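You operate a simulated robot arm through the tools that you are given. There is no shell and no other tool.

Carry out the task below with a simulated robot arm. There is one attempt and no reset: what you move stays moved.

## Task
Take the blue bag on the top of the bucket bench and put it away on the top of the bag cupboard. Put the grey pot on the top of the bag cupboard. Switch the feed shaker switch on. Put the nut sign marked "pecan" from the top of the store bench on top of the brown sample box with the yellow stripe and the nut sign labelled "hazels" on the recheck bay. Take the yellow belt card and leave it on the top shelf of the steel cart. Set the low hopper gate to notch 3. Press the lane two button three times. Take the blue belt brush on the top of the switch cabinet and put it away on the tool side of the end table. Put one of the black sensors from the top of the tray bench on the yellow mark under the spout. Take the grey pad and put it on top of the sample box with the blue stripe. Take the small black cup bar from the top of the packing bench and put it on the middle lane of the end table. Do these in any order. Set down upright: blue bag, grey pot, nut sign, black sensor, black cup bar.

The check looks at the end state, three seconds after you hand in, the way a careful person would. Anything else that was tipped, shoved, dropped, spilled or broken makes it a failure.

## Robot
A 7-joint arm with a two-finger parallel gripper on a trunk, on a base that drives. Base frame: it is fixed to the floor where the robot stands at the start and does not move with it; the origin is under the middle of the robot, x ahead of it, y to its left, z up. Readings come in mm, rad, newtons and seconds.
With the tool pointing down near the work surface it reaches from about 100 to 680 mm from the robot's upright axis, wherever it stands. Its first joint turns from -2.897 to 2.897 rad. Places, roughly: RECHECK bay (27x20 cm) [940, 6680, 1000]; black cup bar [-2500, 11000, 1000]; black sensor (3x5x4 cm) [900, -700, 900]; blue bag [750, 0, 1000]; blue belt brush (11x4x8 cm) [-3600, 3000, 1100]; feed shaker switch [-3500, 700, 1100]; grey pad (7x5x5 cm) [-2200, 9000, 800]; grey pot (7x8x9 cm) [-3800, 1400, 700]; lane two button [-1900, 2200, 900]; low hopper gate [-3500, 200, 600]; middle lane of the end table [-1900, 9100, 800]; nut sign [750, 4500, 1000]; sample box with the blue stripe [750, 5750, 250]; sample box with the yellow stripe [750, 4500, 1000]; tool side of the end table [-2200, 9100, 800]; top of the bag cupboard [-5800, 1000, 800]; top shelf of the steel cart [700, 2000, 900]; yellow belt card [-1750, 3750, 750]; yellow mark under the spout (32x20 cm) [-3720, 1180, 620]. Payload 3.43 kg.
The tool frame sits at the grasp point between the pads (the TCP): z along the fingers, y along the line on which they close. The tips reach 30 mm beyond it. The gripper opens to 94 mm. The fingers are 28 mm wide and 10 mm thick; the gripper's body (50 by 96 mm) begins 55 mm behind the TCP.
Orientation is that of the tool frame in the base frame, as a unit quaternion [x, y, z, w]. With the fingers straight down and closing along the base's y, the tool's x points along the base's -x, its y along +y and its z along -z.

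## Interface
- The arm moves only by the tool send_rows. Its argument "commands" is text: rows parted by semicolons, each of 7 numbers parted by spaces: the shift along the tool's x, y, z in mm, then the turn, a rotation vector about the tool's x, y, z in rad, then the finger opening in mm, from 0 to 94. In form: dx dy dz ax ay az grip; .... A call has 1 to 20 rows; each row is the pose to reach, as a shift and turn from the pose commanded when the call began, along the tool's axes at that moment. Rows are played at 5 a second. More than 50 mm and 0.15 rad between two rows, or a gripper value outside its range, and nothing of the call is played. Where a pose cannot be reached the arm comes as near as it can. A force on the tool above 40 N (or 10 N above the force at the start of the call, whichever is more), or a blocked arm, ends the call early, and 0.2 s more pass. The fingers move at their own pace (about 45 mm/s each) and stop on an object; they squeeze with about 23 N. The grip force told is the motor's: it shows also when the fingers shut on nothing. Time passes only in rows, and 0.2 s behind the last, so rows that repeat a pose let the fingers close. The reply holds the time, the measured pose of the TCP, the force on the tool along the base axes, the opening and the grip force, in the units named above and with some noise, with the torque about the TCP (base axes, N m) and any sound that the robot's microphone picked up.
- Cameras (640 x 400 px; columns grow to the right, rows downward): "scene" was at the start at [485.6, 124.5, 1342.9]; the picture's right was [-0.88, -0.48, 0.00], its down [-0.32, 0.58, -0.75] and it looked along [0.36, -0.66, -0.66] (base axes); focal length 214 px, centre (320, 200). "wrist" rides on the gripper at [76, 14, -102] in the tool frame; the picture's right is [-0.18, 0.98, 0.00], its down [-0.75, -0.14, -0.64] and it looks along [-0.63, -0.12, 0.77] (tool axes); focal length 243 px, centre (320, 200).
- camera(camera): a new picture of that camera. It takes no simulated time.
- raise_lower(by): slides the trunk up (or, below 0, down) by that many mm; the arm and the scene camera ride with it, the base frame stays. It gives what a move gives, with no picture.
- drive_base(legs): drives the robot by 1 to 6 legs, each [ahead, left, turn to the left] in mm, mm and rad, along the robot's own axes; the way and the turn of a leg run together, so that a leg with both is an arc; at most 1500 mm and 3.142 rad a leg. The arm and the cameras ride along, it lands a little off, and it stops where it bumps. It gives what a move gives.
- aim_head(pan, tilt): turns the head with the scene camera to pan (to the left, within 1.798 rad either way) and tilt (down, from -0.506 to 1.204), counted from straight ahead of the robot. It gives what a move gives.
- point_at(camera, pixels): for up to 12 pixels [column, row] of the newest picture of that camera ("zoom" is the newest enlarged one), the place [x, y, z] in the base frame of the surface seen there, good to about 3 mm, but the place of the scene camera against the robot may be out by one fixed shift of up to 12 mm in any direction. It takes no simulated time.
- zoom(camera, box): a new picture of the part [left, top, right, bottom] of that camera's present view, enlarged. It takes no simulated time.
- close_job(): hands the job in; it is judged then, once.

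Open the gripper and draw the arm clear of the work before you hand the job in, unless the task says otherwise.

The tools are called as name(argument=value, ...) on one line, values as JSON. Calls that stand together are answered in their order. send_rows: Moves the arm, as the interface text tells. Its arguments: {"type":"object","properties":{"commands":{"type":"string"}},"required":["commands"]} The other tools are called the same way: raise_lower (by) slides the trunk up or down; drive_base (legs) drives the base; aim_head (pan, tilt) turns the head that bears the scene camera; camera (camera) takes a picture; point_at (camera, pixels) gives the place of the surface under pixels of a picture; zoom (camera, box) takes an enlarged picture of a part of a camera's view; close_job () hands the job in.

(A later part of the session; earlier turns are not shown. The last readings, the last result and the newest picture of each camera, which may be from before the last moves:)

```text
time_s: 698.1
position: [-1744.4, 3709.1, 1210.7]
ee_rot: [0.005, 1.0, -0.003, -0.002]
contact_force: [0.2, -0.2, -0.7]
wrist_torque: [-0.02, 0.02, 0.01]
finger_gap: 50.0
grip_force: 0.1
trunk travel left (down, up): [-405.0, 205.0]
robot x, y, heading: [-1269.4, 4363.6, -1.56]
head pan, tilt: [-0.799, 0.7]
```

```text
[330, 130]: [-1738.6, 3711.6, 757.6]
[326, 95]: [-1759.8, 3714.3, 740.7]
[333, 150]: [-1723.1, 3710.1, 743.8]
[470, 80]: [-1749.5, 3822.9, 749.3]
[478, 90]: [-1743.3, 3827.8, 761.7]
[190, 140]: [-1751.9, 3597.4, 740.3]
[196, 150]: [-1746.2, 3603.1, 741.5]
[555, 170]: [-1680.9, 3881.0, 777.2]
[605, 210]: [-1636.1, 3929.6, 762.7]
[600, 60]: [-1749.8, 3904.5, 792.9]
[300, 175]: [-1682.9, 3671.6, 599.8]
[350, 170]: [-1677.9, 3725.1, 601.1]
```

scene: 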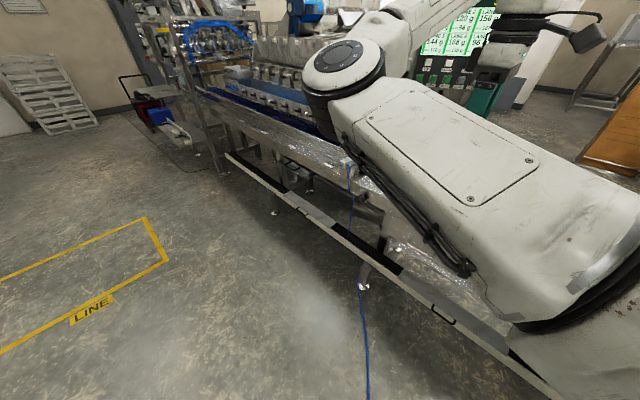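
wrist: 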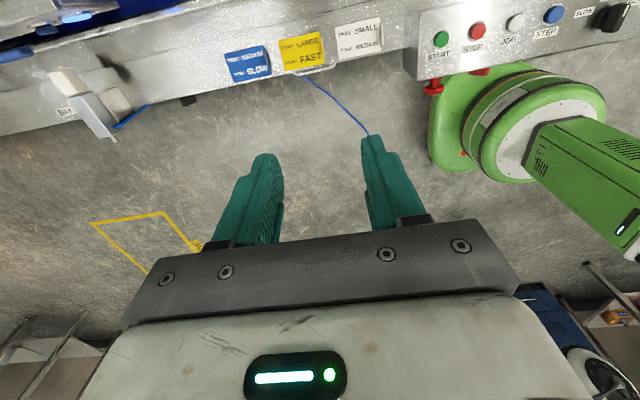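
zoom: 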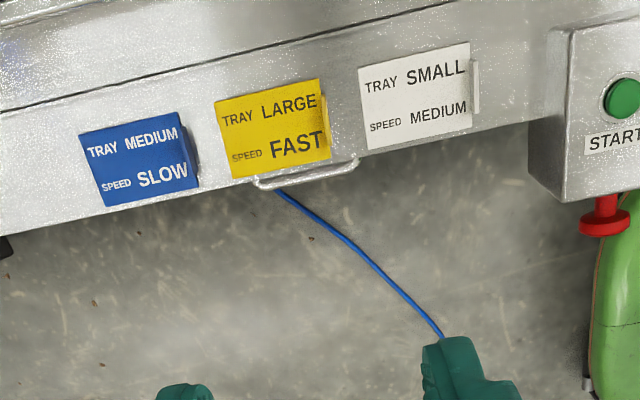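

The tab is at about (−1740,3711), z 745–762. I lower the trunk by 250 mm and check again.

raise_lower(by=-250)

send_rows(commands="-2 2 30 0 0 0 40; -2 2 65 0 0 0 40; -2 2 100 0 0 0 40; -2 2 125 0 0 0 40; -2 2 125 0 0 0 40")

camera(camera="wrist")

camera(camera="scene")

```text
time_s: 700.6
position: [-1744.8, 3708.1, 960.3]
ee_rot: [0.006, 1.0, -0.003, -0.002]
contact_force: [0.7, 0.2, -0.5]
wrist_torque: [0.0, -0.04, 0.04]
finger_gap: 50.1
grip_force: 0.1
trunk travel left (down, up): [-155.0, 455.0]
robot x, y, heading: [-1264.9, 4362.7, -1.56]
head pan, tilt: [-0.799, 0.7]
```

```text
time_s: 701.8
position: [-1743.2, 3708.2, 835.0]
ee_rot: [0.005, 1.0, -0.004, -0.002]
contact_force: [0.0, -0.3, -0.1]
wrist_torque: [0.03, 0.0, 0.02]
finger_gap: 40.3
grip_force: 0.1
trunk travel left (down, up): [-155.0, 455.0]
robot x, y, heading: [-1268.7, 4368.3, -1.557]
head pan, tilt: [-0.799, 0.7]
```

```text
taken
```

wrist: 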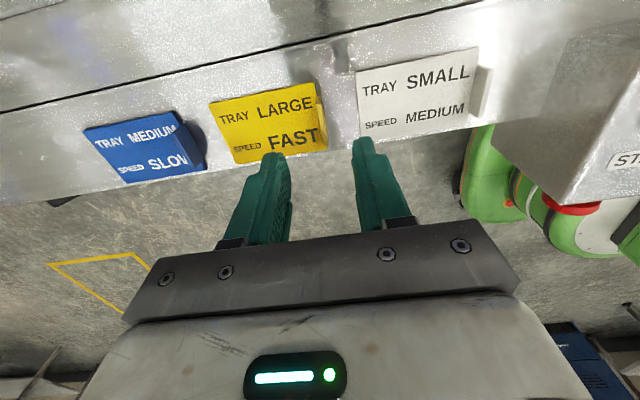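

```text
taken
```

scene: 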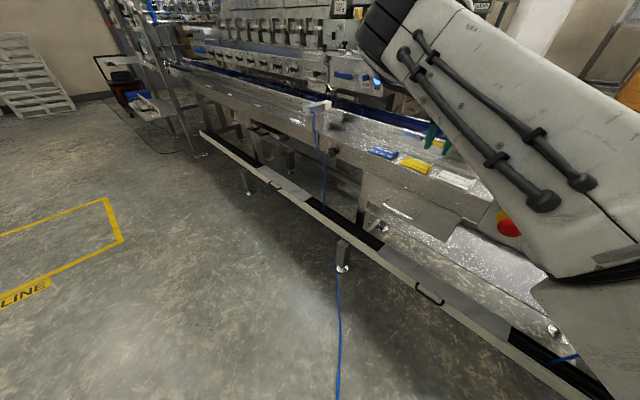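

zoom(camera="wrist", box=[260, 60, 400, 180])

point_at(camera="zoom", pixels=[[280, 170], [285, 200], [295, 250], [275, 140], [265, 170], [300, 270], [290, 225], [305, 220], [245, 130], [310, 290]])

```text
3.33 times, centred on (330, 120) of wrist
```

zoom: 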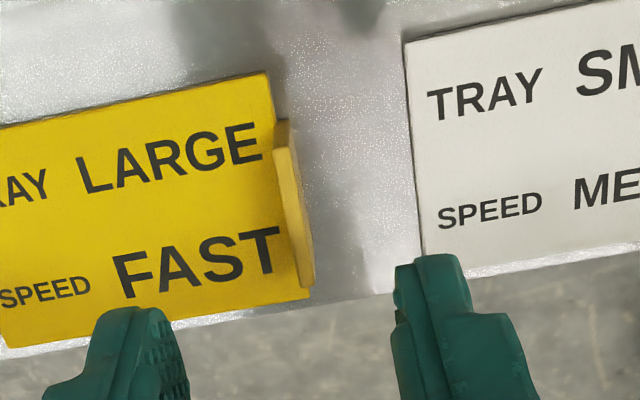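

```text
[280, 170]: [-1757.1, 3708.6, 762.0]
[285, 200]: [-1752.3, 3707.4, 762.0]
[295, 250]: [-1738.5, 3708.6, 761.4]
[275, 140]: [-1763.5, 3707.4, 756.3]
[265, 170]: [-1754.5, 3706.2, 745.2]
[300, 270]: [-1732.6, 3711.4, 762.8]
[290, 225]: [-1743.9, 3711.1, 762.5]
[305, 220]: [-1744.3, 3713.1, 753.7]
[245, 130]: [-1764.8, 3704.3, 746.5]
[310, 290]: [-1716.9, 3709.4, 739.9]
```

The tab is at y≈3709.7, x −1763…−1728, top z 762. I centre, lower to tips at z≈748 and close.

send_rows(commands="1 1.5 20 0 0 0 40; 2 1.5 38 0 0 0 40; 2 1.5 50 0 0 0 40; 2 1.5 57 0 0 0 40; 2 1.5 57 0 0 0 40; 2 1.5 57 0 0 0 20; 2 1.5 57 0 0 0 4; 2 1.5 57 0 0 0 0; 2 1.5 57 0 0 0 0")

camera(camera="wrist")

```text
time_s: 703.8
position: [-1747.2, 3709.8, 778.8]
ee_rot: [0.006, 1.0, -0.003, -0.002]
contact_force: [-1.2, -0.8, -0.9]
wrist_torque: [-0.01, -0.01, 0.02]
finger_gap: 2.8
grip_force: 22.3
trunk travel left (down, up): [-155.0, 455.0]
robot x, y, heading: [-1264.2, 4360.2, -1.56]
head pan, tilt: [-0.799, 0.7]
```

```text
taken
```

wrist: 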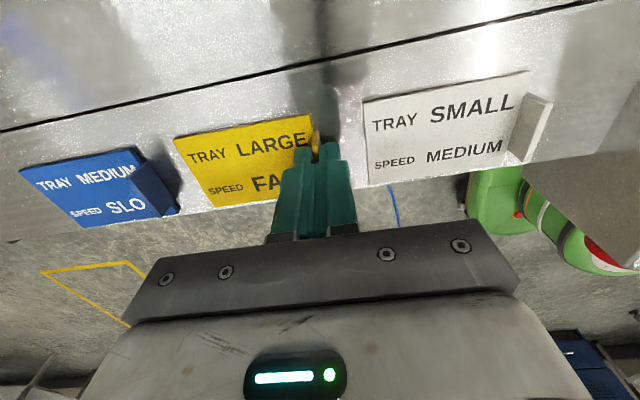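

Gripped (gap 2.8 mm). I lift gently and look.

send_rows(commands="0 0 -8 0 0 0 0; 0 0 -20 0 0 0 0; 0 0 -40 0 0 0 0; 0 0 -70 0 0 0 0; 0 0 -70 0 0 0 0")

camera(camera="wrist")

```text
time_s: 705.0
position: [-1746.4, 3711.5, 849.5]
ee_rot: [0.005, 1.0, -0.003, -0.002]
contact_force: [0.2, -0.1, 0.1]
wrist_torque: [0.04, -0.01, 0.01]
finger_gap: 2.8
grip_force: 22.8
trunk travel left (down, up): [-155.0, 455.0]
robot x, y, heading: [-1267.4, 4363.4, -1.554]
head pan, tilt: [-0.799, 0.7]
```

```text
taken
```

wrist: 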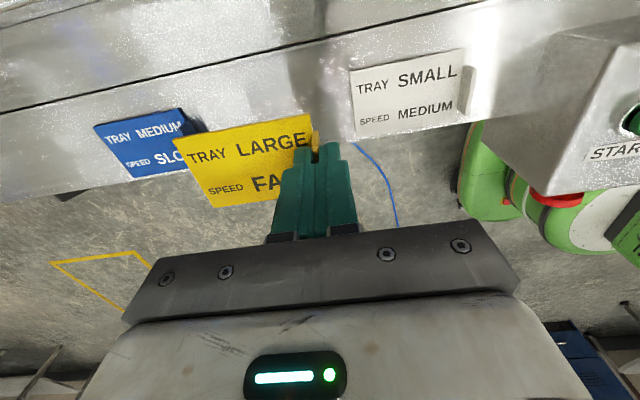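

The card hangs flat in the fingers. I raise it, move away from the line and drive south towards the steel cart.

send_rows(commands="0 0 -35 0 0 0 0; 0 0 -70 0 0 0 0; 0 0 -100 0 0 0 0")

raise_lower(by=250)

drive_base(legs=[[0, 750, 0], [1400, 50, 0]])

aim_head(pan=0.5, tilt=0.5)

camera(camera="scene")

zoom(camera="scene", box=[160, 100, 440, 300])

```text
time_s: 705.8
position: [-1746.6, 3712.6, 947.0]
ee_rot: [0.005, 1.0, -0.003, -0.002]
contact_force: [0.5, 0.1, -0.7]
wrist_torque: [-0.04, 0.01, -0.05]
finger_gap: 2.7
grip_force: 22.7
trunk travel left (down, up): [-155.0, 455.0]
robot x, y, heading: [-1266.3, 4361.7, -1.557]
head pan, tilt: [-0.799, 0.7]
```

```text
time_s: 708.4
position: [-1746.4, 3713.1, 1197.8]
ee_rot: [0.005, 1.0, -0.003, -0.001]
contact_force: [-0.4, 0.1, -0.5]
wrist_torque: [0.01, 0.0, 0.03]
finger_gap: 2.5
grip_force: 22.9
trunk travel left (down, up): [-405.0, 205.0]
robot x, y, heading: [-1263.5, 4362.8, -1.557]
head pan, tilt: [-0.799, 0.7]
```

```text
time_s: 719.0
position: [-932.3, 2330.7, 1197.3]
ee_rot: [0.004, 1.0, -0.004, -0.001]
contact_force: [-0.2, 0.1, -0.5]
wrist_torque: [0.02, 0.02, 0.01]
finger_gap: 3.0
grip_force: 22.7
trunk travel left (down, up): [-405.0, 205.0]
robot x, y, heading: [-450.0, 2985.5, -1.558]
head pan, tilt: [-0.799, 0.7]
```

```text
time_s: 720.5
position: [-932.8, 2331.0, 1197.6]
ee_rot: [0.004, 1.0, -0.003, -0.003]
contact_force: [-0.2, 0.0, -0.1]
wrist_torque: [-0.03, 0.01, -0.04]
finger_gap: 2.9
grip_force: 23.7
trunk travel left (down, up): [-405.0, 205.0]
robot x, y, heading: [-456.2, 2985.2, -1.557]
head pan, tilt: [0.499, 0.499]
```

```text
taken
```

scene: 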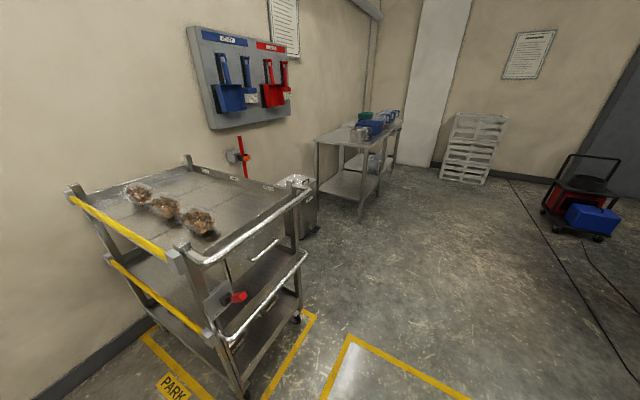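

```text
2.00 times, centred on (300, 200) of scene
```

zoom: 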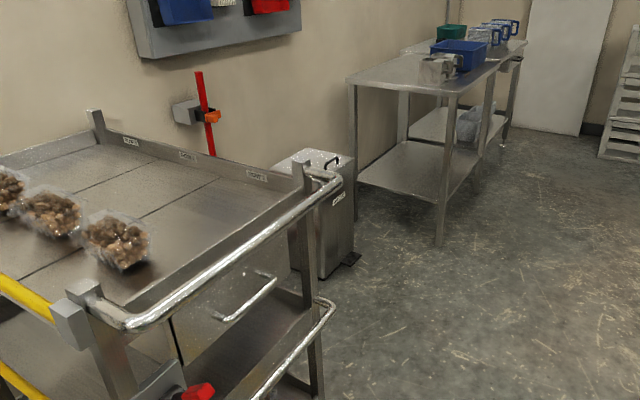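

The cart's top shelf has three bags and a lot of free room. I measure its corners and the free area.

point_at(camera="scene", pixels=[[72, 190], [187, 160], [178, 255], [290, 195], [215, 195], [190, 185], [240, 200], [140, 190], [167, 208], [200, 222], [230, 215], [300, 205]])

```text
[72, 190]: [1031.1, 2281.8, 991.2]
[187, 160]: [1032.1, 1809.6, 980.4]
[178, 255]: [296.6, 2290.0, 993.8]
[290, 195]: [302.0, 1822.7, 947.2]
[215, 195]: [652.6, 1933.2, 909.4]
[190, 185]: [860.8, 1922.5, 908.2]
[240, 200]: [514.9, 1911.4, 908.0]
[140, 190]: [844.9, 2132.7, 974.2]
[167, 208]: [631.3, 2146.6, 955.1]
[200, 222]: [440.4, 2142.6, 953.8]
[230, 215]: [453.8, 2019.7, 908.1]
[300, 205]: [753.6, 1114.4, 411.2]
```

The top shelf is at z≈899, x 297–1031, y 1815–2290, free south of the bags. I drive past it, turn to face north-east and bring the card over the free area.

drive_base(legs=[[1180, 0, 0], [0, 0, 1.2], [0, 0, 1.14]])

camera(camera="wrist")

```text
time_s: 732.3
position: [368.6, 1910.8, 1196.9]
ee_rot: [0.92, -0.392, 0.002, -0.002]
contact_force: [0.4, 0.4, -0.2]
wrist_torque: [0.02, 0.0, -0.01]
finger_gap: 2.8
grip_force: 22.9
trunk travel left (down, up): [-405.0, 205.0]
robot x, y, heading: [-435.4, 1797.9, 0.787]
head pan, tilt: [0.499, 0.499]
```

```text
taken
```

wrist: 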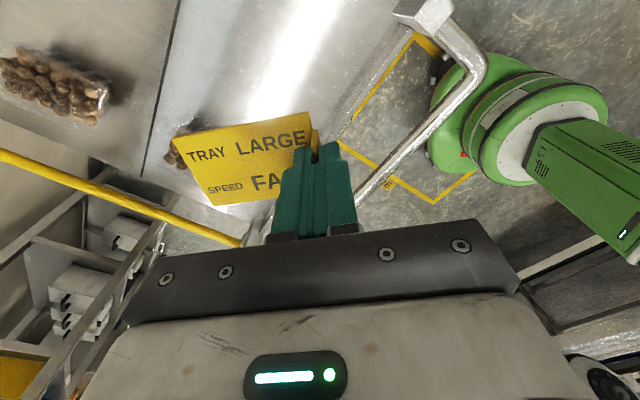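

I shift the base so the card's centre comes to about (560,1935) and lower the trunk by 200 mm.

drive_base(legs=[[111, -117, 0]])

raise_lower(by=-180)

camera(camera="wrist")

aim_head(pan=-0.6, tilt=0.5)

camera(camera="scene")

```text
time_s: 733.8
position: [530.5, 1905.4, 1197.7]
ee_rot: [0.92, -0.392, 0.002, -0.002]
contact_force: [0.8, -0.7, -0.4]
wrist_torque: [0.01, -0.02, 0.0]
finger_gap: 2.6
grip_force: 23.1
trunk travel left (down, up): [-405.0, 205.0]
robot x, y, heading: [-272.3, 1792.9, 0.782]
head pan, tilt: [0.499, 0.499]
```

```text
time_s: 735.8
position: [530.5, 1906.5, 1018.4]
ee_rot: [0.92, -0.392, 0.002, -0.001]
contact_force: [0.6, 0.0, -0.5]
wrist_torque: [-0.02, -0.02, 0.01]
finger_gap: 2.8
grip_force: 22.7
trunk travel left (down, up): [-225.0, 385.0]
robot x, y, heading: [-270.4, 1793.2, 0.783]
head pan, tilt: [0.499, 0.499]
```

```text
taken
```

wrist: 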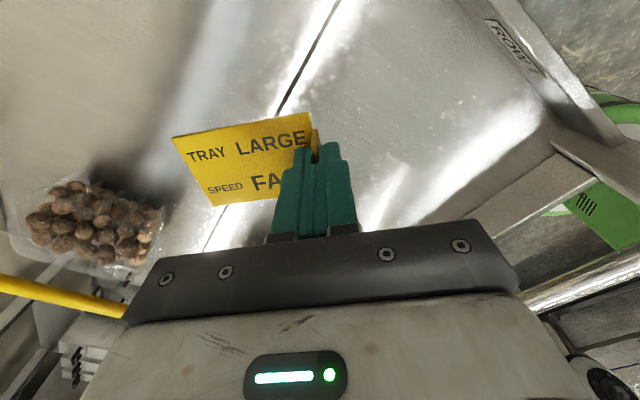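

```text
time_s: 737.1
position: [530.9, 1905.3, 1016.1]
ee_rot: [0.92, -0.392, 0.003, -0.001]
contact_force: [-0.3, -0.5, 0.4]
wrist_torque: [-0.02, 0.05, 0.01]
finger_gap: 2.8
grip_force: 23.3
trunk travel left (down, up): [-225.0, 385.0]
robot x, y, heading: [-266.6, 1794.6, 0.789]
head pan, tilt: [-0.6, 0.499]
```

```text
taken
```

scene: 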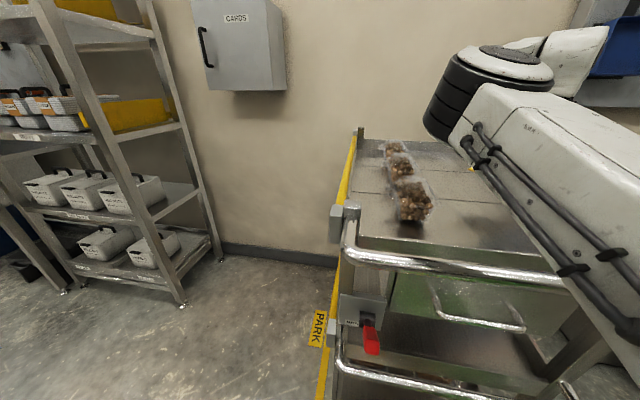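

point_at(camera="wrist", pixels=[[400, 150], [240, 60], [400, 60], [300, 90], [220, 220], [120, 230], [500, 40], [330, 180]])

point_at(camera="scene", pixels=[[440, 110], [460, 135], [500, 190], [430, 125], [470, 100], [550, 280]])

```text
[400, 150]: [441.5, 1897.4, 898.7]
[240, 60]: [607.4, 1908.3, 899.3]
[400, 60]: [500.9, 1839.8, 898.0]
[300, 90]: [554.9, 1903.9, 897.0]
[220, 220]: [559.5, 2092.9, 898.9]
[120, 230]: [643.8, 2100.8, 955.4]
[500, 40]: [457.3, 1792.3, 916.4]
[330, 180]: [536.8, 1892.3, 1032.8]
```

```text
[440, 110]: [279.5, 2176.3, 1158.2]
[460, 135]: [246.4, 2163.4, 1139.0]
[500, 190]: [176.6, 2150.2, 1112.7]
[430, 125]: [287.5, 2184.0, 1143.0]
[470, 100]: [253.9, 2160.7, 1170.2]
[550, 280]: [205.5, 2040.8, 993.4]
```

The shelf is z≈899 and the elbow keeps clear. I lower the card to the shelf.

send_rows(commands="0 0 20 0 0 0 0; 0 0 40 0 0 0 0; 0 0 58 0 0 0 0; 0 0 70 0 0 0 0; 0 0 75 0 0 0 0; 0 0 75 0 0 0 0")

send_rows(commands="0 0 2 0 0 0 0; 0 0 4 0 0 0 0; 0 0 6 0 0 0 0; 0 0 6 0 0 0 0")

```text
time_s: 738.5
position: [530.1, 1905.9, 941.5]
ee_rot: [0.92, -0.393, 0.002, -0.002]
contact_force: [0.7, 0.4, -0.5]
wrist_torque: [0.0, -0.03, 0.0]
finger_gap: 2.8
grip_force: 22.6
trunk travel left (down, up): [-225.0, 385.0]
robot x, y, heading: [-273.6, 1793.9, 0.785]
head pan, tilt: [-0.6, 0.499]
```

```text
time_s: 739.5
position: [532.5, 1907.7, 935.9]
ee_rot: [0.92, -0.392, 0.003, -0.002]
contact_force: [-0.1, -0.5, 0.3]
wrist_torque: [-0.05, 0.0, -0.01]
finger_gap: 2.7
grip_force: 22.5
trunk travel left (down, up): [-225.0, 385.0]
robot x, y, heading: [-273.0, 1790.1, 0.788]
head pan, tilt: [-0.6, 0.499]
```

send_rows(commands="0 0 1.5 0 0 0 0; 0 0 3 0 0 0 0; 0 0 3 0 0 0 0")

camera(camera="wrist")

```text
time_s: 740.3
position: [531.7, 1906.4, 935.9]
ee_rot: [0.92, -0.392, 0.004, -0.001]
contact_force: [0.3, 1.3, 19.0]
wrist_torque: [0.12, 0.05, 0.0]
finger_gap: 2.7
grip_force: 23.0
trunk travel left (down, up): [-225.0, 385.0]
robot x, y, heading: [-275.1, 1793.9, 0.785]
head pan, tilt: [-0.6, 0.499]
```

```text
taken
```

wrist: 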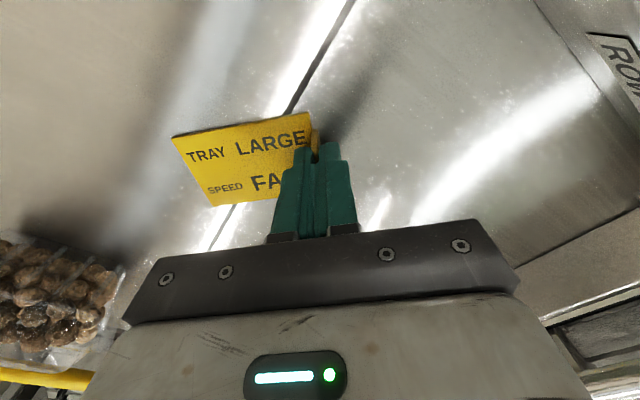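

The card is on the shelf (19 N). I ease up 1.5 mm, open, and withdraw.

send_rows(commands="0 0 -1.5 0 0 0 0; 0 0 -1.5 0 0 0 15; 0 0 -1.5 0 0 0 30; 0 0 -1.5 0 0 0 36; 0 0 -1.5 0 0 0 36")

send_rows(commands="0 0 -15 0 0 0 36; 0 0 -40 0 0 0 36; 0 0 -75 0 0 0 36; 0 0 -110 0 0 0 36; 0 0 -150 0 0 0 36; 0 0 -190 0 0 0 36")

camera(camera="wrist")

```text
time_s: 741.5
position: [531.7, 1905.2, 933.8]
ee_rot: [0.92, -0.392, 0.003, -0.002]
contact_force: [-0.9, 0.0, 0.3]
wrist_torque: [-0.01, 0.0, 0.02]
finger_gap: 35.9
grip_force: 0.0
trunk travel left (down, up): [-225.0, 385.0]
robot x, y, heading: [-270.6, 1795.8, 0.785]
head pan, tilt: [-0.6, 0.499]
```

```text
time_s: 742.9
position: [531.4, 1904.7, 1125.1]
ee_rot: [0.92, -0.392, 0.002, -0.002]
contact_force: [-1.1, -0.6, 0.4]
wrist_torque: [-0.01, 0.03, 0.03]
finger_gap: 35.9
grip_force: 0.0
trunk travel left (down, up): [-225.0, 385.0]
robot x, y, heading: [-270.2, 1795.8, 0.786]
head pan, tilt: [-0.6, 0.499]
```

```text
taken
```

wrist: 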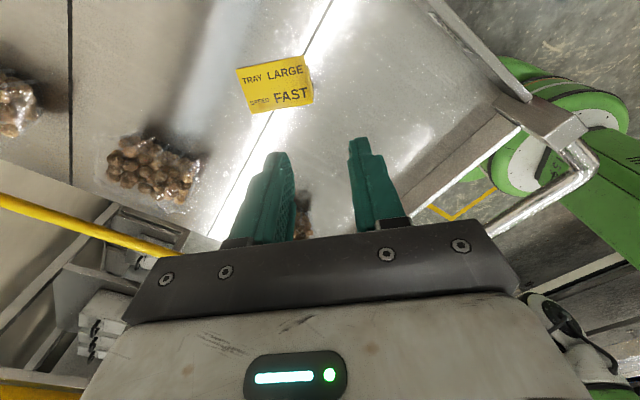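

The card lies on the cart's top shelf. Next is the lane two button; I back off, raise the trunk, face north and look at the line on my left.

drive_base(legs=[[-250, 250, 0], [0, 0, 0.785]])

raise_lower(by=180)

aim_head(pan=1.0, tilt=0.35)

camera(camera="scene")

zoom(camera="scene", box=[160, 100, 480, 280])

```text
time_s: 747.2
position: [-136.2, 2439.0, 1124.3]
ee_rot: [1.0, -0.012, 0.001, -0.003]
contact_force: [0.3, 0.3, -0.3]
wrist_torque: [0.03, -0.04, 0.03]
finger_gap: 36.0
grip_force: 0.1
trunk travel left (down, up): [-225.0, 385.0]
robot x, y, heading: [-628.1, 1797.0, 1.566]
head pan, tilt: [-0.6, 0.499]
```

```text
time_s: 749.2
position: [-136.5, 2438.6, 1304.3]
ee_rot: [1.0, -0.012, 0.002, -0.002]
contact_force: [0.3, 0.1, 0.0]
wrist_torque: [0.0, 0.01, -0.02]
finger_gap: 36.0
grip_force: 0.0
trunk travel left (down, up): [-405.0, 205.0]
robot x, y, heading: [-628.4, 1792.1, 1.57]
head pan, tilt: [-0.6, 0.499]
```

```text
time_s: 750.9
position: [-136.8, 2438.0, 1304.6]
ee_rot: [1.0, -0.013, 0.001, -0.002]
contact_force: [0.2, 0.1, -0.8]
wrist_torque: [0.01, 0.02, 0.02]
finger_gap: 36.0
grip_force: 0.1
trunk travel left (down, up): [-405.0, 205.0]
robot x, y, heading: [-627.9, 1791.9, 1.568]
head pan, tilt: [1.0, 0.351]
```

```text
taken
```

scene: 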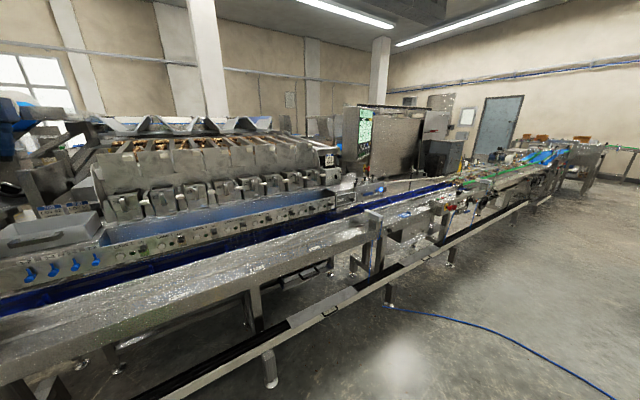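

```text
2.00 times, centred on (320, 190) of scene
```

zoom: 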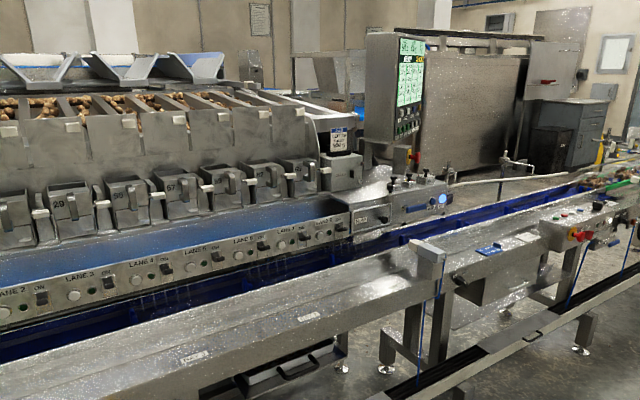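

The lane strip shows LANE 2, 3, 4… with a round button and a switch each. I turn the head to LANE 2 and zoom.

aim_head(pan=1.5, tilt=0.4)

camera(camera="scene")

zoom(camera="scene", box=[240, 160, 440, 260])

```text
time_s: 751.8
position: [-137.5, 2438.0, 1305.4]
ee_rot: [1.0, -0.012, 0.003, -0.002]
contact_force: [0.7, -0.6, 0.4]
wrist_torque: [0.02, -0.01, -0.01]
finger_gap: 36.1
grip_force: 0.1
trunk travel left (down, up): [-405.0, 205.0]
robot x, y, heading: [-626.9, 1793.3, 1.572]
head pan, tilt: [1.499, 0.4]
```

```text
taken
```

scene: 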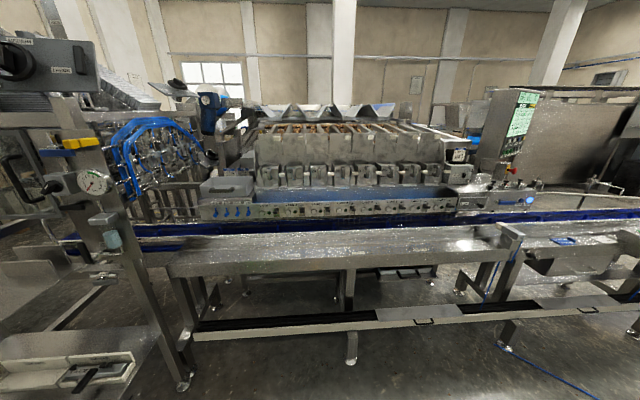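

```text
3.20 times, centred on (340, 210) of scene
```

zoom: 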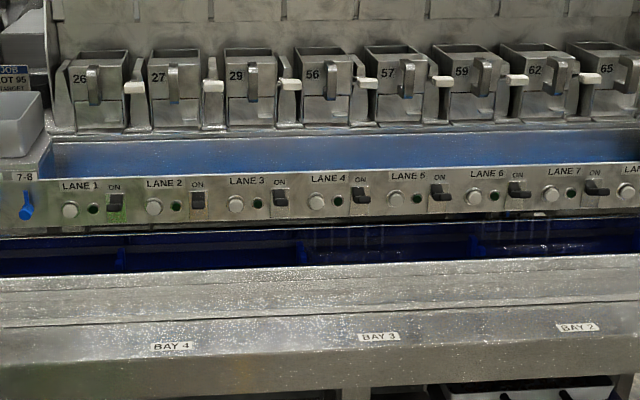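

LANE 2 has its round button at zoom (153,207), a small lamp and an ON switch next to it. I measure it and the neighbouring parts.

point_at(camera="zoom", pixels=[[153, 207], [160, 190], [175, 207], [197, 200], [130, 200], [150, 240], [150, 290], [150, 345], [158, 88], [200, 150], [235, 205], [70, 210]])

zoom(camera="scene", box=[265, 205, 325, 235])

```text
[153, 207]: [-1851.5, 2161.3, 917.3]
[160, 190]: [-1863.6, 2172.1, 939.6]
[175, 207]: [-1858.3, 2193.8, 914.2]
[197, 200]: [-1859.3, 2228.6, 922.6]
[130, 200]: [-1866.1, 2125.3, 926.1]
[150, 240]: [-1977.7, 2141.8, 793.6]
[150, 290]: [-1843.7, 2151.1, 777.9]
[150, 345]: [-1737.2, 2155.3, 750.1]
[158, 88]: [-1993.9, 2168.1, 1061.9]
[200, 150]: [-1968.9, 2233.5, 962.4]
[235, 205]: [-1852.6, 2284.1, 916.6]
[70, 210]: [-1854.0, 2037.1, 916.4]
```

```text
10.67 times, centred on (295, 220) of scene
```

zoom: 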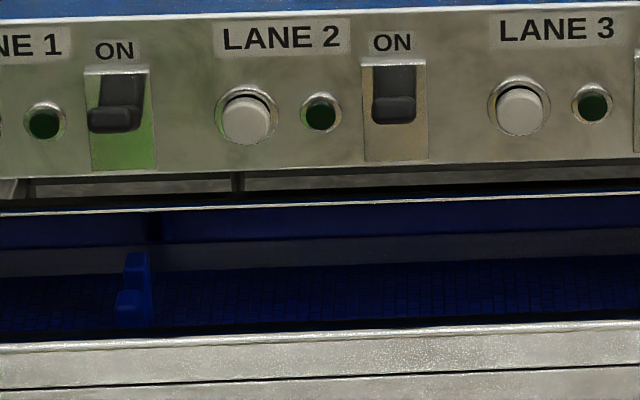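

The button is at about (−1851,2161,908) facing the aisle. I set the tool horizontal, pointing to the robot's right with the camera on top, here in free space.

send_rows(commands="0 8 22 0 0.143 0 20; 0 16 44 0 0.286 0 10; 0 24 66 0 0.428 0 0; 0 32 88 0 0.571 0 0; 0 40 110 0 0.714 0 0; 0 48 132 0 0.857 0 0; 0 56 154 0 1.0 0 0; 0 64 176 0 1.142 0 0; 0 70 198 0 1.285 0 0; 0 76 220 0 1.428 0 0; 0 80 242 0 1.5708 0 0; 0 80 242 0 1.5708 0 0")

camera(camera="wrist")

aim_head(pan=-1.0, tilt=0.4)

camera(camera="scene")

```text
time_s: 754.4
position: [-138.7, 2359.8, 1060.5]
ee_rot: [0.705, -0.011, 0.709, 0.005]
contact_force: [-0.3, 0.2, 0.4]
wrist_torque: [0.02, 0.02, -0.01]
finger_gap: 0.0
grip_force: 23.1
out of reach, approached as far as the arm can: row 1, 3, 4, 5, 6, 7
trunk travel left (down, up): [-405.0, 205.0]
robot x, y, heading: [-627.3, 1793.0, 1.57]
head pan, tilt: [1.499, 0.4]
```

```text
taken
```

wrist: 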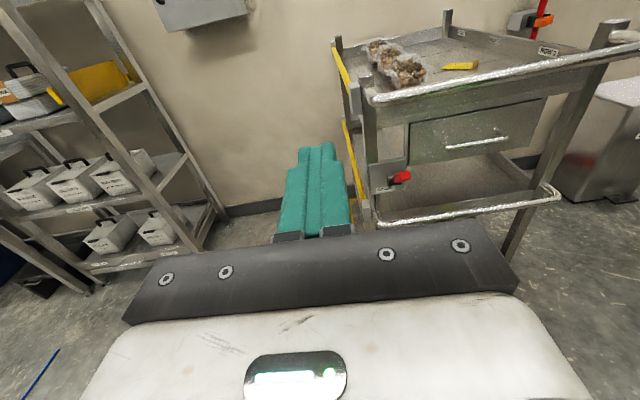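

```text
time_s: 756.7
position: [-138.6, 2359.8, 1060.5]
ee_rot: [0.705, -0.012, 0.709, 0.007]
contact_force: [-0.5, 0.2, 0.3]
wrist_torque: [-0.01, 0.03, -0.03]
finger_gap: 0.0
grip_force: 23.1
trunk travel left (down, up): [-405.0, 205.0]
robot x, y, heading: [-627.0, 1792.0, 1.569]
head pan, tilt: [-1.0, 0.4]
```

```text
taken
```

scene: 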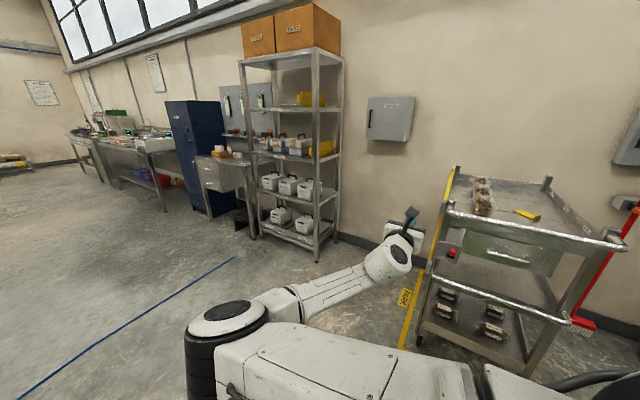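

The tool is horizontal, camera on top, fingers closed. I turn clockwise to face south, back up to y≈2730, and then slide towards the line.

drive_base(legs=[[0, 0, -1.57], [0, 0, -1.57], [-937, 0, 0], [0, -500, 0]])

camera(camera="wrist")

```text
time_s: 771.9
position: [-1619.0, 2177.9, 1061.2]
ee_rot: [-0.016, -0.706, -0.013, 0.708]
contact_force: [-0.5, 0.2, 1.0]
wrist_torque: [0.0, -0.02, 0.03]
finger_gap: 0.0
grip_force: 22.6
trunk travel left (down, up): [-405.0, 205.0]
robot x, y, heading: [-1122.5, 2736.2, -1.585]
head pan, tilt: [-1.0, 0.4]
```

```text
taken
```

wrist: 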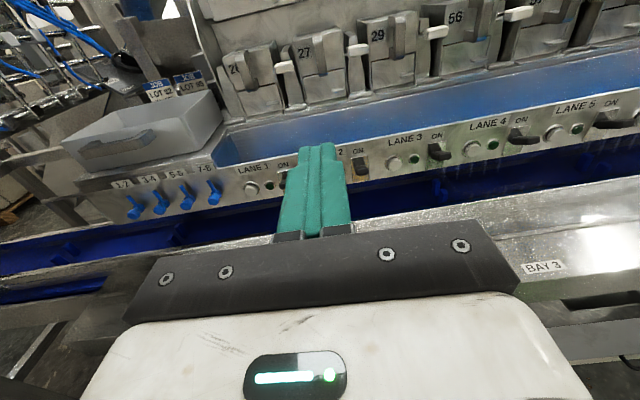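

The fingers are in front of LANE 2. I measure the LANE 1 and LANE 3 buttons with the wrist camera to interpolate the hidden LANE 2 button.

zoom(camera="wrist", box=[220, 120, 460, 220])

point_at(camera="wrist", pixels=[[252, 188], [393, 164], [474, 150], [414, 160], [438, 152], [360, 165], [270, 185], [400, 145], [380, 175], [290, 195]])

```text
2.67 times, centred on (340, 170) of wrist
```

zoom: 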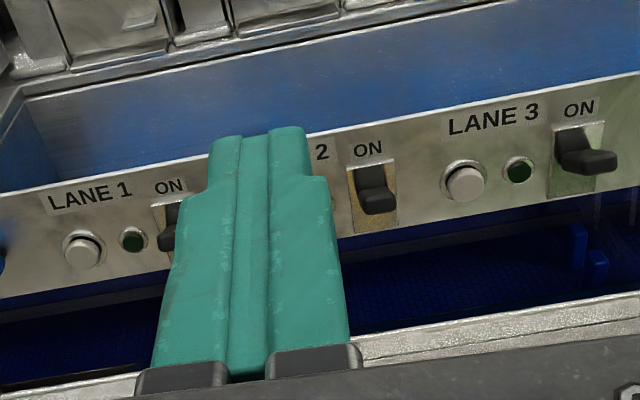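

```text
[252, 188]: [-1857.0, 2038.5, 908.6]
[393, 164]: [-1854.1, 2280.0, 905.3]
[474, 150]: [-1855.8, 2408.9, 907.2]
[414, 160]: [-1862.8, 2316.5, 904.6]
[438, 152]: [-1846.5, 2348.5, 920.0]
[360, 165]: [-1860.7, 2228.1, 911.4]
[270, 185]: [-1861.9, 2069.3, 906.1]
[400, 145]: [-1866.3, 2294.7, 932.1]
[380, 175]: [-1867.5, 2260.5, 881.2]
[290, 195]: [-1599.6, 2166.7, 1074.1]
```

LANE 2's button should be at y≈2160, z≈907, face x≈−1855. I lower the trunk by 154 mm and slide 150 mm closer.

raise_lower(by=-154)

drive_base(legs=[[21, -130, 0]])

camera(camera="wrist")

zoom(camera="wrist", box=[220, 60, 440, 200])

```text
time_s: 773.6
position: [-1619.1, 2176.6, 906.9]
ee_rot: [-0.016, -0.706, -0.011, 0.708]
contact_force: [0.1, -0.8, -0.3]
wrist_torque: [-0.04, 0.02, 0.0]
finger_gap: 0.1
grip_force: 22.8
trunk travel left (down, up): [-251.0, 359.0]
robot x, y, heading: [-1123.3, 2736.7, -1.586]
head pan, tilt: [-1.0, 0.4]
```

```text
time_s: 774.9
position: [-1750.1, 2158.1, 906.4]
ee_rot: [-0.015, -0.706, -0.011, 0.708]
contact_force: [0.1, -0.8, 1.1]
wrist_torque: [-0.01, 0.03, -0.01]
finger_gap: 0.0
grip_force: 23.1
trunk travel left (down, up): [-251.0, 359.0]
robot x, y, heading: [-1247.7, 2716.8, -1.587]
head pan, tilt: [-1.0, 0.4]
```

```text
taken
```

wrist: 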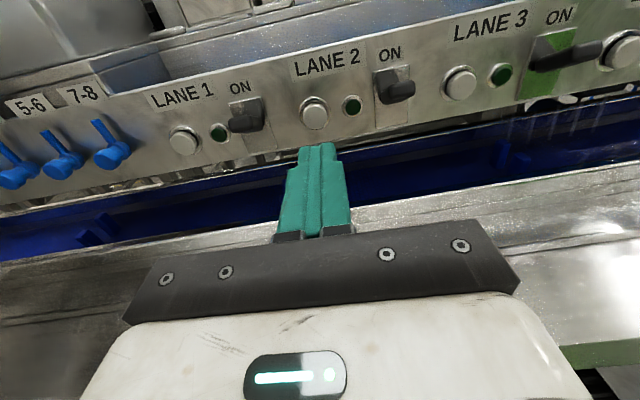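

```text
2.86 times, centred on (330, 130) of wrist
```

zoom: 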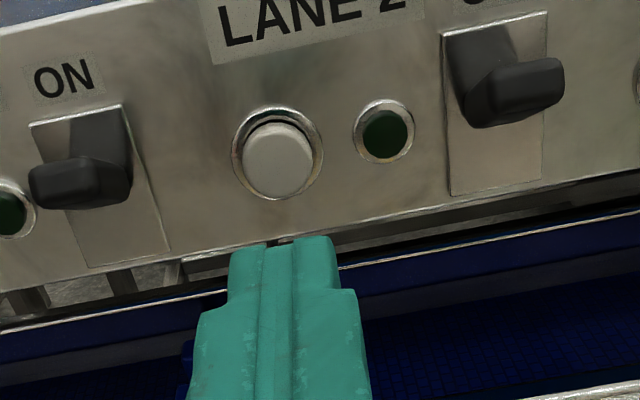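

The LANE 2 button is visible right ahead of the fingertips at (314,112). I measure it.

point_at(camera="wrist", pixels=[[315, 113], [308, 112], [322, 114], [315, 105], [316, 122], [335, 100], [300, 120], [352, 106], [395, 88], [340, 130]])

```text
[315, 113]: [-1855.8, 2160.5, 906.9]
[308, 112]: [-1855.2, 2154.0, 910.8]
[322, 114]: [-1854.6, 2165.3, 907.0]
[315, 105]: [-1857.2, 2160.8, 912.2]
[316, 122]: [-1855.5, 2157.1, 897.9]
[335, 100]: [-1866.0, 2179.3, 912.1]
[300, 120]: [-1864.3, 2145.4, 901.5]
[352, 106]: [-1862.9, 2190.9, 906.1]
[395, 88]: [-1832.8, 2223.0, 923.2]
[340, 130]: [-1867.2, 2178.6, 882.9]
```

The button centre is (−1855.5,2160,906.5). I approach to about 5 mm before it.

send_rows(commands="0 -1 20 0 0 0 0; 0 -2 40 0 0 0 0; 0 -2 56 0 0 0 0; 0 -2 68 0 0 0 0; 0 -2 68 0 0 0 0")

camera(camera="wrist")

```text
time_s: 776.1
position: [-1819.7, 2158.8, 907.5]
ee_rot: [-0.016, -0.705, -0.011, 0.708]
contact_force: [-0.1, 0.5, 0.5]
wrist_torque: [-0.02, -0.02, -0.04]
finger_gap: 0.0
grip_force: 22.9
trunk travel left (down, up): [-251.0, 359.0]
robot x, y, heading: [-1252.4, 2714.4, -1.588]
head pan, tilt: [-1.0, 0.4]
```

```text
taken
```

wrist: 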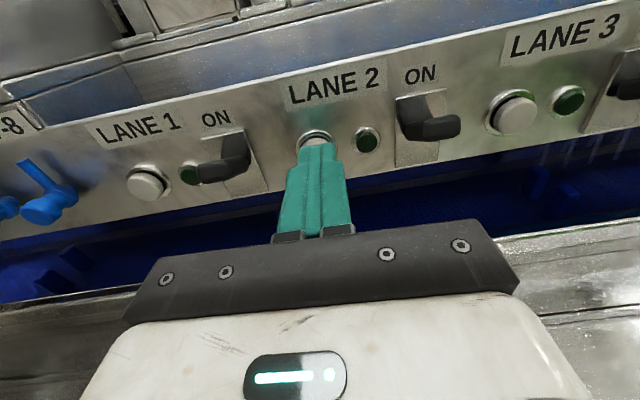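

The tips are about 6 mm from the button. I make the first press: advance 12 mm and come back.

send_rows(commands="0 0 4 0 0 0 0; 0 0 7 0 0 0 0; 0 0 9 0 0 0 0; 0 0 11 0 0 0 0; 0 0 11 0 0 0 0")

```text
time_s: 777.3
position: [-1830.0, 2159.0, 906.6]
ee_rot: [-0.016, -0.705, -0.011, 0.709]
contact_force: [2.6, 0.1, 0.2]
wrist_torque: [-0.02, 0.03, 0.01]
finger_gap: 0.0
grip_force: 23.3
trunk travel left (down, up): [-251.0, 359.0]
robot x, y, heading: [-1253.5, 2720.7, -1.591]
head pan, tilt: [-1.0, 0.4]
heard: click
```

I heard a click: that is one press. I release by drawing back.

send_rows(commands="0 0 -5 0 0 0 0; 0 0 -10 0 0 0 0; 0 0 -12 0 0 0 0; 0 0 -12 0 0 0 0")

camera(camera="wrist")

```text
time_s: 778.3
position: [-1817.5, 2158.7, 906.6]
ee_rot: [-0.014, -0.706, -0.011, 0.708]
contact_force: [0.7, 0.7, 0.0]
wrist_torque: [0.02, 0.0, 0.01]
finger_gap: 0.0
grip_force: 23.4
trunk travel left (down, up): [-251.0, 359.0]
robot x, y, heading: [-1257.4, 2715.2, -1.588]
head pan, tilt: [-1.0, 0.4]
```

```text
taken
```

wrist: 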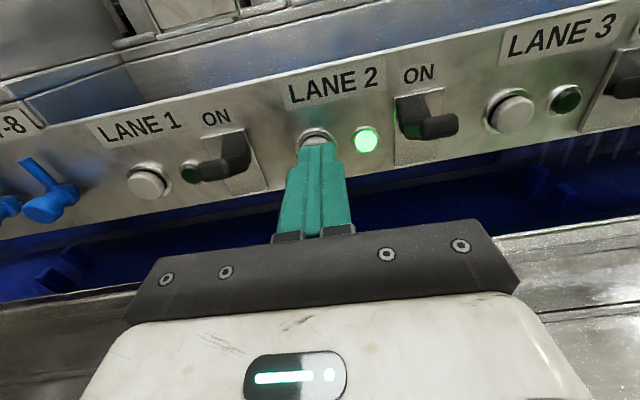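

The LANE 2 lamp is lit after the first press. Second press: advance and release.

send_rows(commands="0 0 5 0 0 0 0; 0 0 9 0 0 0 0; 0 0 12 0 0 0 0; 0 0 13 0 0 0 0; 0 0 13 0 0 0 0")

send_rows(commands="0 0 -5 0 0 0 0; 0 0 -10 0 0 0 0; 0 0 -13 0 0 0 0; 0 0 -13 0 0 0 0")

camera(camera="wrist")

```text
time_s: 779.5
position: [-1830.2, 2160.0, 908.4]
ee_rot: [-0.016, -0.706, -0.011, 0.708]
contact_force: [2.6, 0.3, 0.0]
wrist_torque: [0.04, -0.05, 0.02]
finger_gap: 0.2
grip_force: 22.7
trunk travel left (down, up): [-251.0, 359.0]
robot x, y, heading: [-1256.3, 2717.3, -1.586]
head pan, tilt: [-1.0, 0.4]
heard: click
```

```text
time_s: 780.5
position: [-1817.6, 2160.1, 907.5]
ee_rot: [-0.016, -0.706, -0.012, 0.708]
contact_force: [0.2, -0.1, 0.3]
wrist_torque: [0.01, -0.01, -0.05]
finger_gap: 0.1
grip_force: 22.9
trunk travel left (down, up): [-251.0, 359.0]
robot x, y, heading: [-1251.3, 2720.7, -1.587]
head pan, tilt: [-1.0, 0.4]
```

```text
taken
```

wrist: 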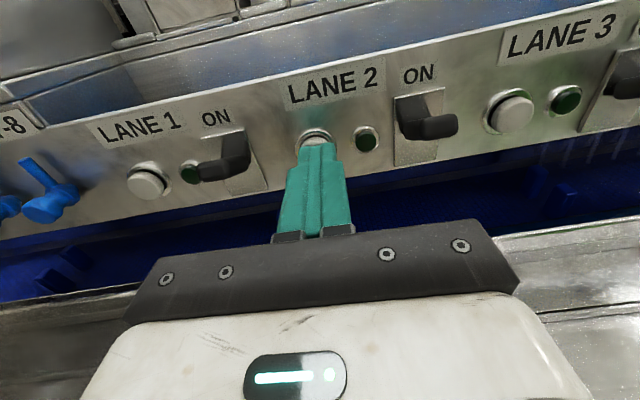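

A second click, and the lamp went off. Third press now.

send_rows(commands="0 0 5 0 0 0 0; 0 0 9 0 0 0 0; 0 0 12 0 0 0 0; 0 0 13 0 0 0 0; 0 0 13 0 0 0 0")

send_rows(commands="0 0 -5 0 0 0 0; 0 0 -15 0 0 0 0; 0 0 -35 0 0 0 0; 0 0 -70 0 0 0 0")

camera(camera="wrist")

```text
time_s: 781.7
position: [-1830.0, 2158.8, 907.4]
ee_rot: [-0.016, -0.705, -0.011, 0.709]
contact_force: [2.0, 0.7, -0.6]
wrist_torque: [-0.02, 0.0, -0.02]
finger_gap: 0.3
grip_force: 23.0
trunk travel left (down, up): [-251.0, 359.0]
robot x, y, heading: [-1255.6, 2718.2, -1.586]
head pan, tilt: [-1.0, 0.4]
heard: click
```

```text
time_s: 782.7
position: [-1760.2, 2156.5, 906.4]
ee_rot: [-0.017, -0.705, -0.012, 0.708]
contact_force: [-0.1, -0.8, 0.6]
wrist_torque: [0.0, 0.03, 0.0]
finger_gap: 0.0
grip_force: 23.2
trunk travel left (down, up): [-251.0, 359.0]
robot x, y, heading: [-1256.4, 2717.3, -1.587]
head pan, tilt: [-1.0, 0.4]
```

```text
taken
```

wrist: 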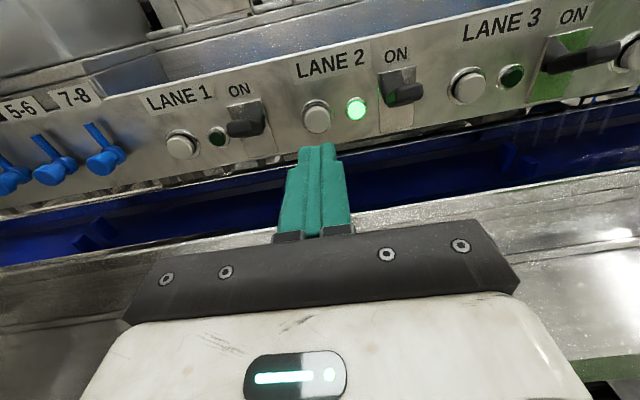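

Three clicks in all; the lamp is lit. The last item is a black sensor. I move away from the line, and bring the tool back to pointing down.

drive_base(legs=[[0, 600, 0]])

raise_lower(by=350)

send_rows(commands="0 0 0 0 -0.143 0 20; 0 0 0 0 -0.286 0 40; 0 0 0 0 -0.428 0 60; 0 0 0 0 -0.571 0 60; 0 0 0 0 -0.714 0 60; 0 0 0 0 -0.857 0 60; 0 0 0 0 -1.0 0 60; 0 0 0 0 -1.142 0 60; 0 0 0 0 -1.285 0 60; 0 0 0 0 -1.428 0 60; 0 0 0 0 -1.5708 0 60; 0 0 0 0 -1.5708 0 60")

camera(camera="scene")

```text
time_s: 786.1
position: [-1159.2, 2146.7, 907.3]
ee_rot: [-0.017, -0.706, -0.014, 0.708]
contact_force: [0.4, 0.4, 0.7]
wrist_torque: [-0.02, -0.01, -0.03]
finger_gap: 0.1
grip_force: 22.8
trunk travel left (down, up): [-251.0, 359.0]
robot x, y, heading: [-651.3, 2706.9, -1.59]
head pan, tilt: [-1.0, 0.4]
```

```text
time_s: 789.5
position: [-1159.4, 2147.1, 1256.8]
ee_rot: [-0.017, -0.706, -0.013, 0.708]
contact_force: [0.0, -0.7, -1.4]
wrist_torque: [-0.03, 0.02, 0.02]
finger_gap: 0.0
grip_force: 22.4
trunk travel left (down, up): [-601.0, 9.0]
robot x, y, heading: [-652.0, 2703.5, -1.598]
head pan, tilt: [-1.0, 0.4]
```

```text
time_s: 792.1
position: [-1165.7, 2138.6, 1246.7]
ee_rot: [0.023, 1.0, 0.006, 0.004]
contact_force: [0.2, 0.0, 0.3]
wrist_torque: [-0.02, -0.01, -0.04]
finger_gap: 60.0
grip_force: 0.1
out of reach, approached as far as the arm can: row 6, 7, 8, 9, 10, 11, 12
trunk travel left (down, up): [-601.0, 9.0]
robot x, y, heading: [-652.8, 2708.4, -1.594]
head pan, tilt: [-1.0, 0.4]
```

```text
taken
```

scene: 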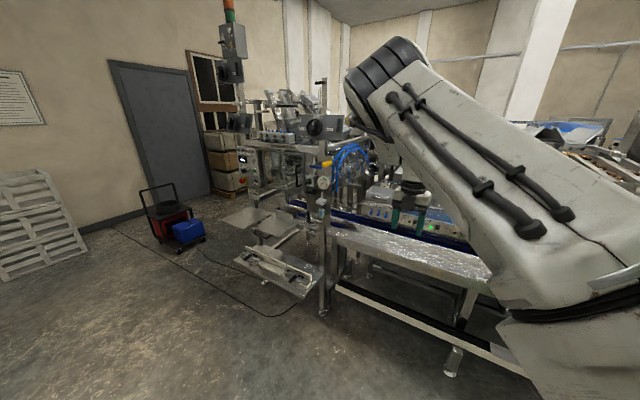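

The tool points down. I move a bit east and drive south towards the benches.

drive_base(legs=[[0, 300, 0], [1500, 0, 0], [1300, 0, 0]])

aim_head(pan=0.6, tilt=0.4)

camera(camera="scene")

```text
time_s: 807.4
position: [-911.8, -673.4, 1245.9]
ee_rot: [0.018, 1.0, 0.006, 0.003]
contact_force: [-0.5, -0.4, 1.1]
wrist_torque: [0.01, 0.03, 0.02]
finger_gap: 59.8
grip_force: 0.0
trunk travel left (down, up): [-601.0, 9.0]
robot x, y, heading: [-403.2, -101.9, -1.582]
head pan, tilt: [-1.0, 0.4]
```

```text
time_s: 809.0
position: [-911.0, -674.6, 1244.8]
ee_rot: [0.018, 1.0, 0.007, 0.003]
contact_force: [0.4, 0.4, 0.3]
wrist_torque: [0.0, -0.01, -0.02]
finger_gap: 59.9
grip_force: 0.0
trunk travel left (down, up): [-601.0, 9.0]
robot x, y, heading: [-402.3, -98.9, -1.581]
head pan, tilt: [0.6, 0.4]
```

```text
taken
```

scene: 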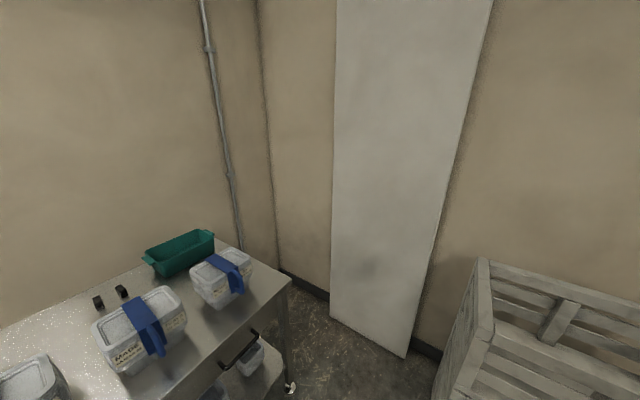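

I see the two black sensors at (98,302) and (121,291) next to the teal box. I back up a little, turn left to face the benches at 0.4 rad, and move up to the tray bench.

drive_base(legs=[[-420, 0, 0], [0, 0, 1.0], [0, 0, 0.98]])

drive_base(legs=[[140, -900, 0]])

camera(camera="wrist")

aim_head(pan=-0.7, tilt=0.7)

camera(camera="scene")

```text
time_s: 816.7
position: [331.7, 87.6, 1244.6]
ee_rot: [0.829, -0.56, -0.007, 0.003]
contact_force: [0.2, 0.4, 0.3]
wrist_torque: [-0.01, 0.0, 0.0]
finger_gap: 60.1
grip_force: 0.1
trunk travel left (down, up): [-601.0, 9.0]
robot x, y, heading: [-395.8, 319.8, 0.409]
head pan, tilt: [0.6, 0.4]
```

```text
time_s: 821.5
position: [820.2, -671.8, 1244.3]
ee_rot: [0.831, -0.556, -0.007, 0.004]
contact_force: [0.0, -0.2, -0.4]
wrist_torque: [-0.02, 0.0, 0.0]
finger_gap: 60.0
grip_force: 0.1
trunk travel left (down, up): [-601.0, 9.0]
robot x, y, heading: [86.4, -439.0, 0.414]
head pan, tilt: [0.6, 0.4]
```

```text
taken
```

wrist: 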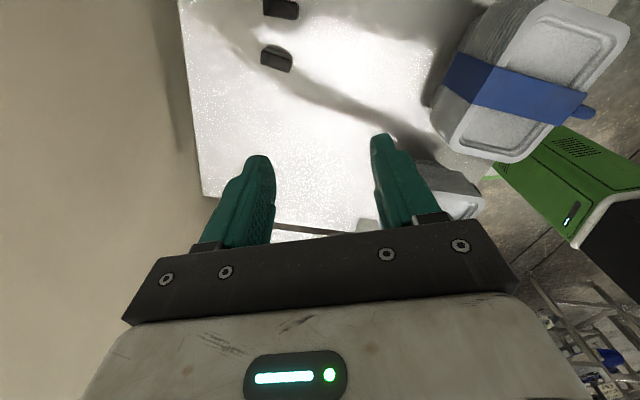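

```text
time_s: 822.9
position: [821.0, -670.8, 1243.9]
ee_rot: [0.831, -0.557, -0.008, 0.004]
contact_force: [0.3, 0.4, -0.2]
wrist_torque: [0.02, -0.01, 0.01]
finger_gap: 60.2
grip_force: 0.0
trunk travel left (down, up): [-601.0, 9.0]
robot x, y, heading: [87.6, -441.6, 0.417]
head pan, tilt: [-0.7, 0.7]
```

```text
taken
```

scene: 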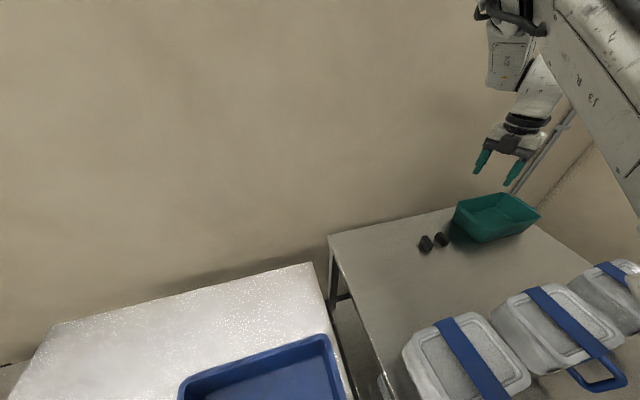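

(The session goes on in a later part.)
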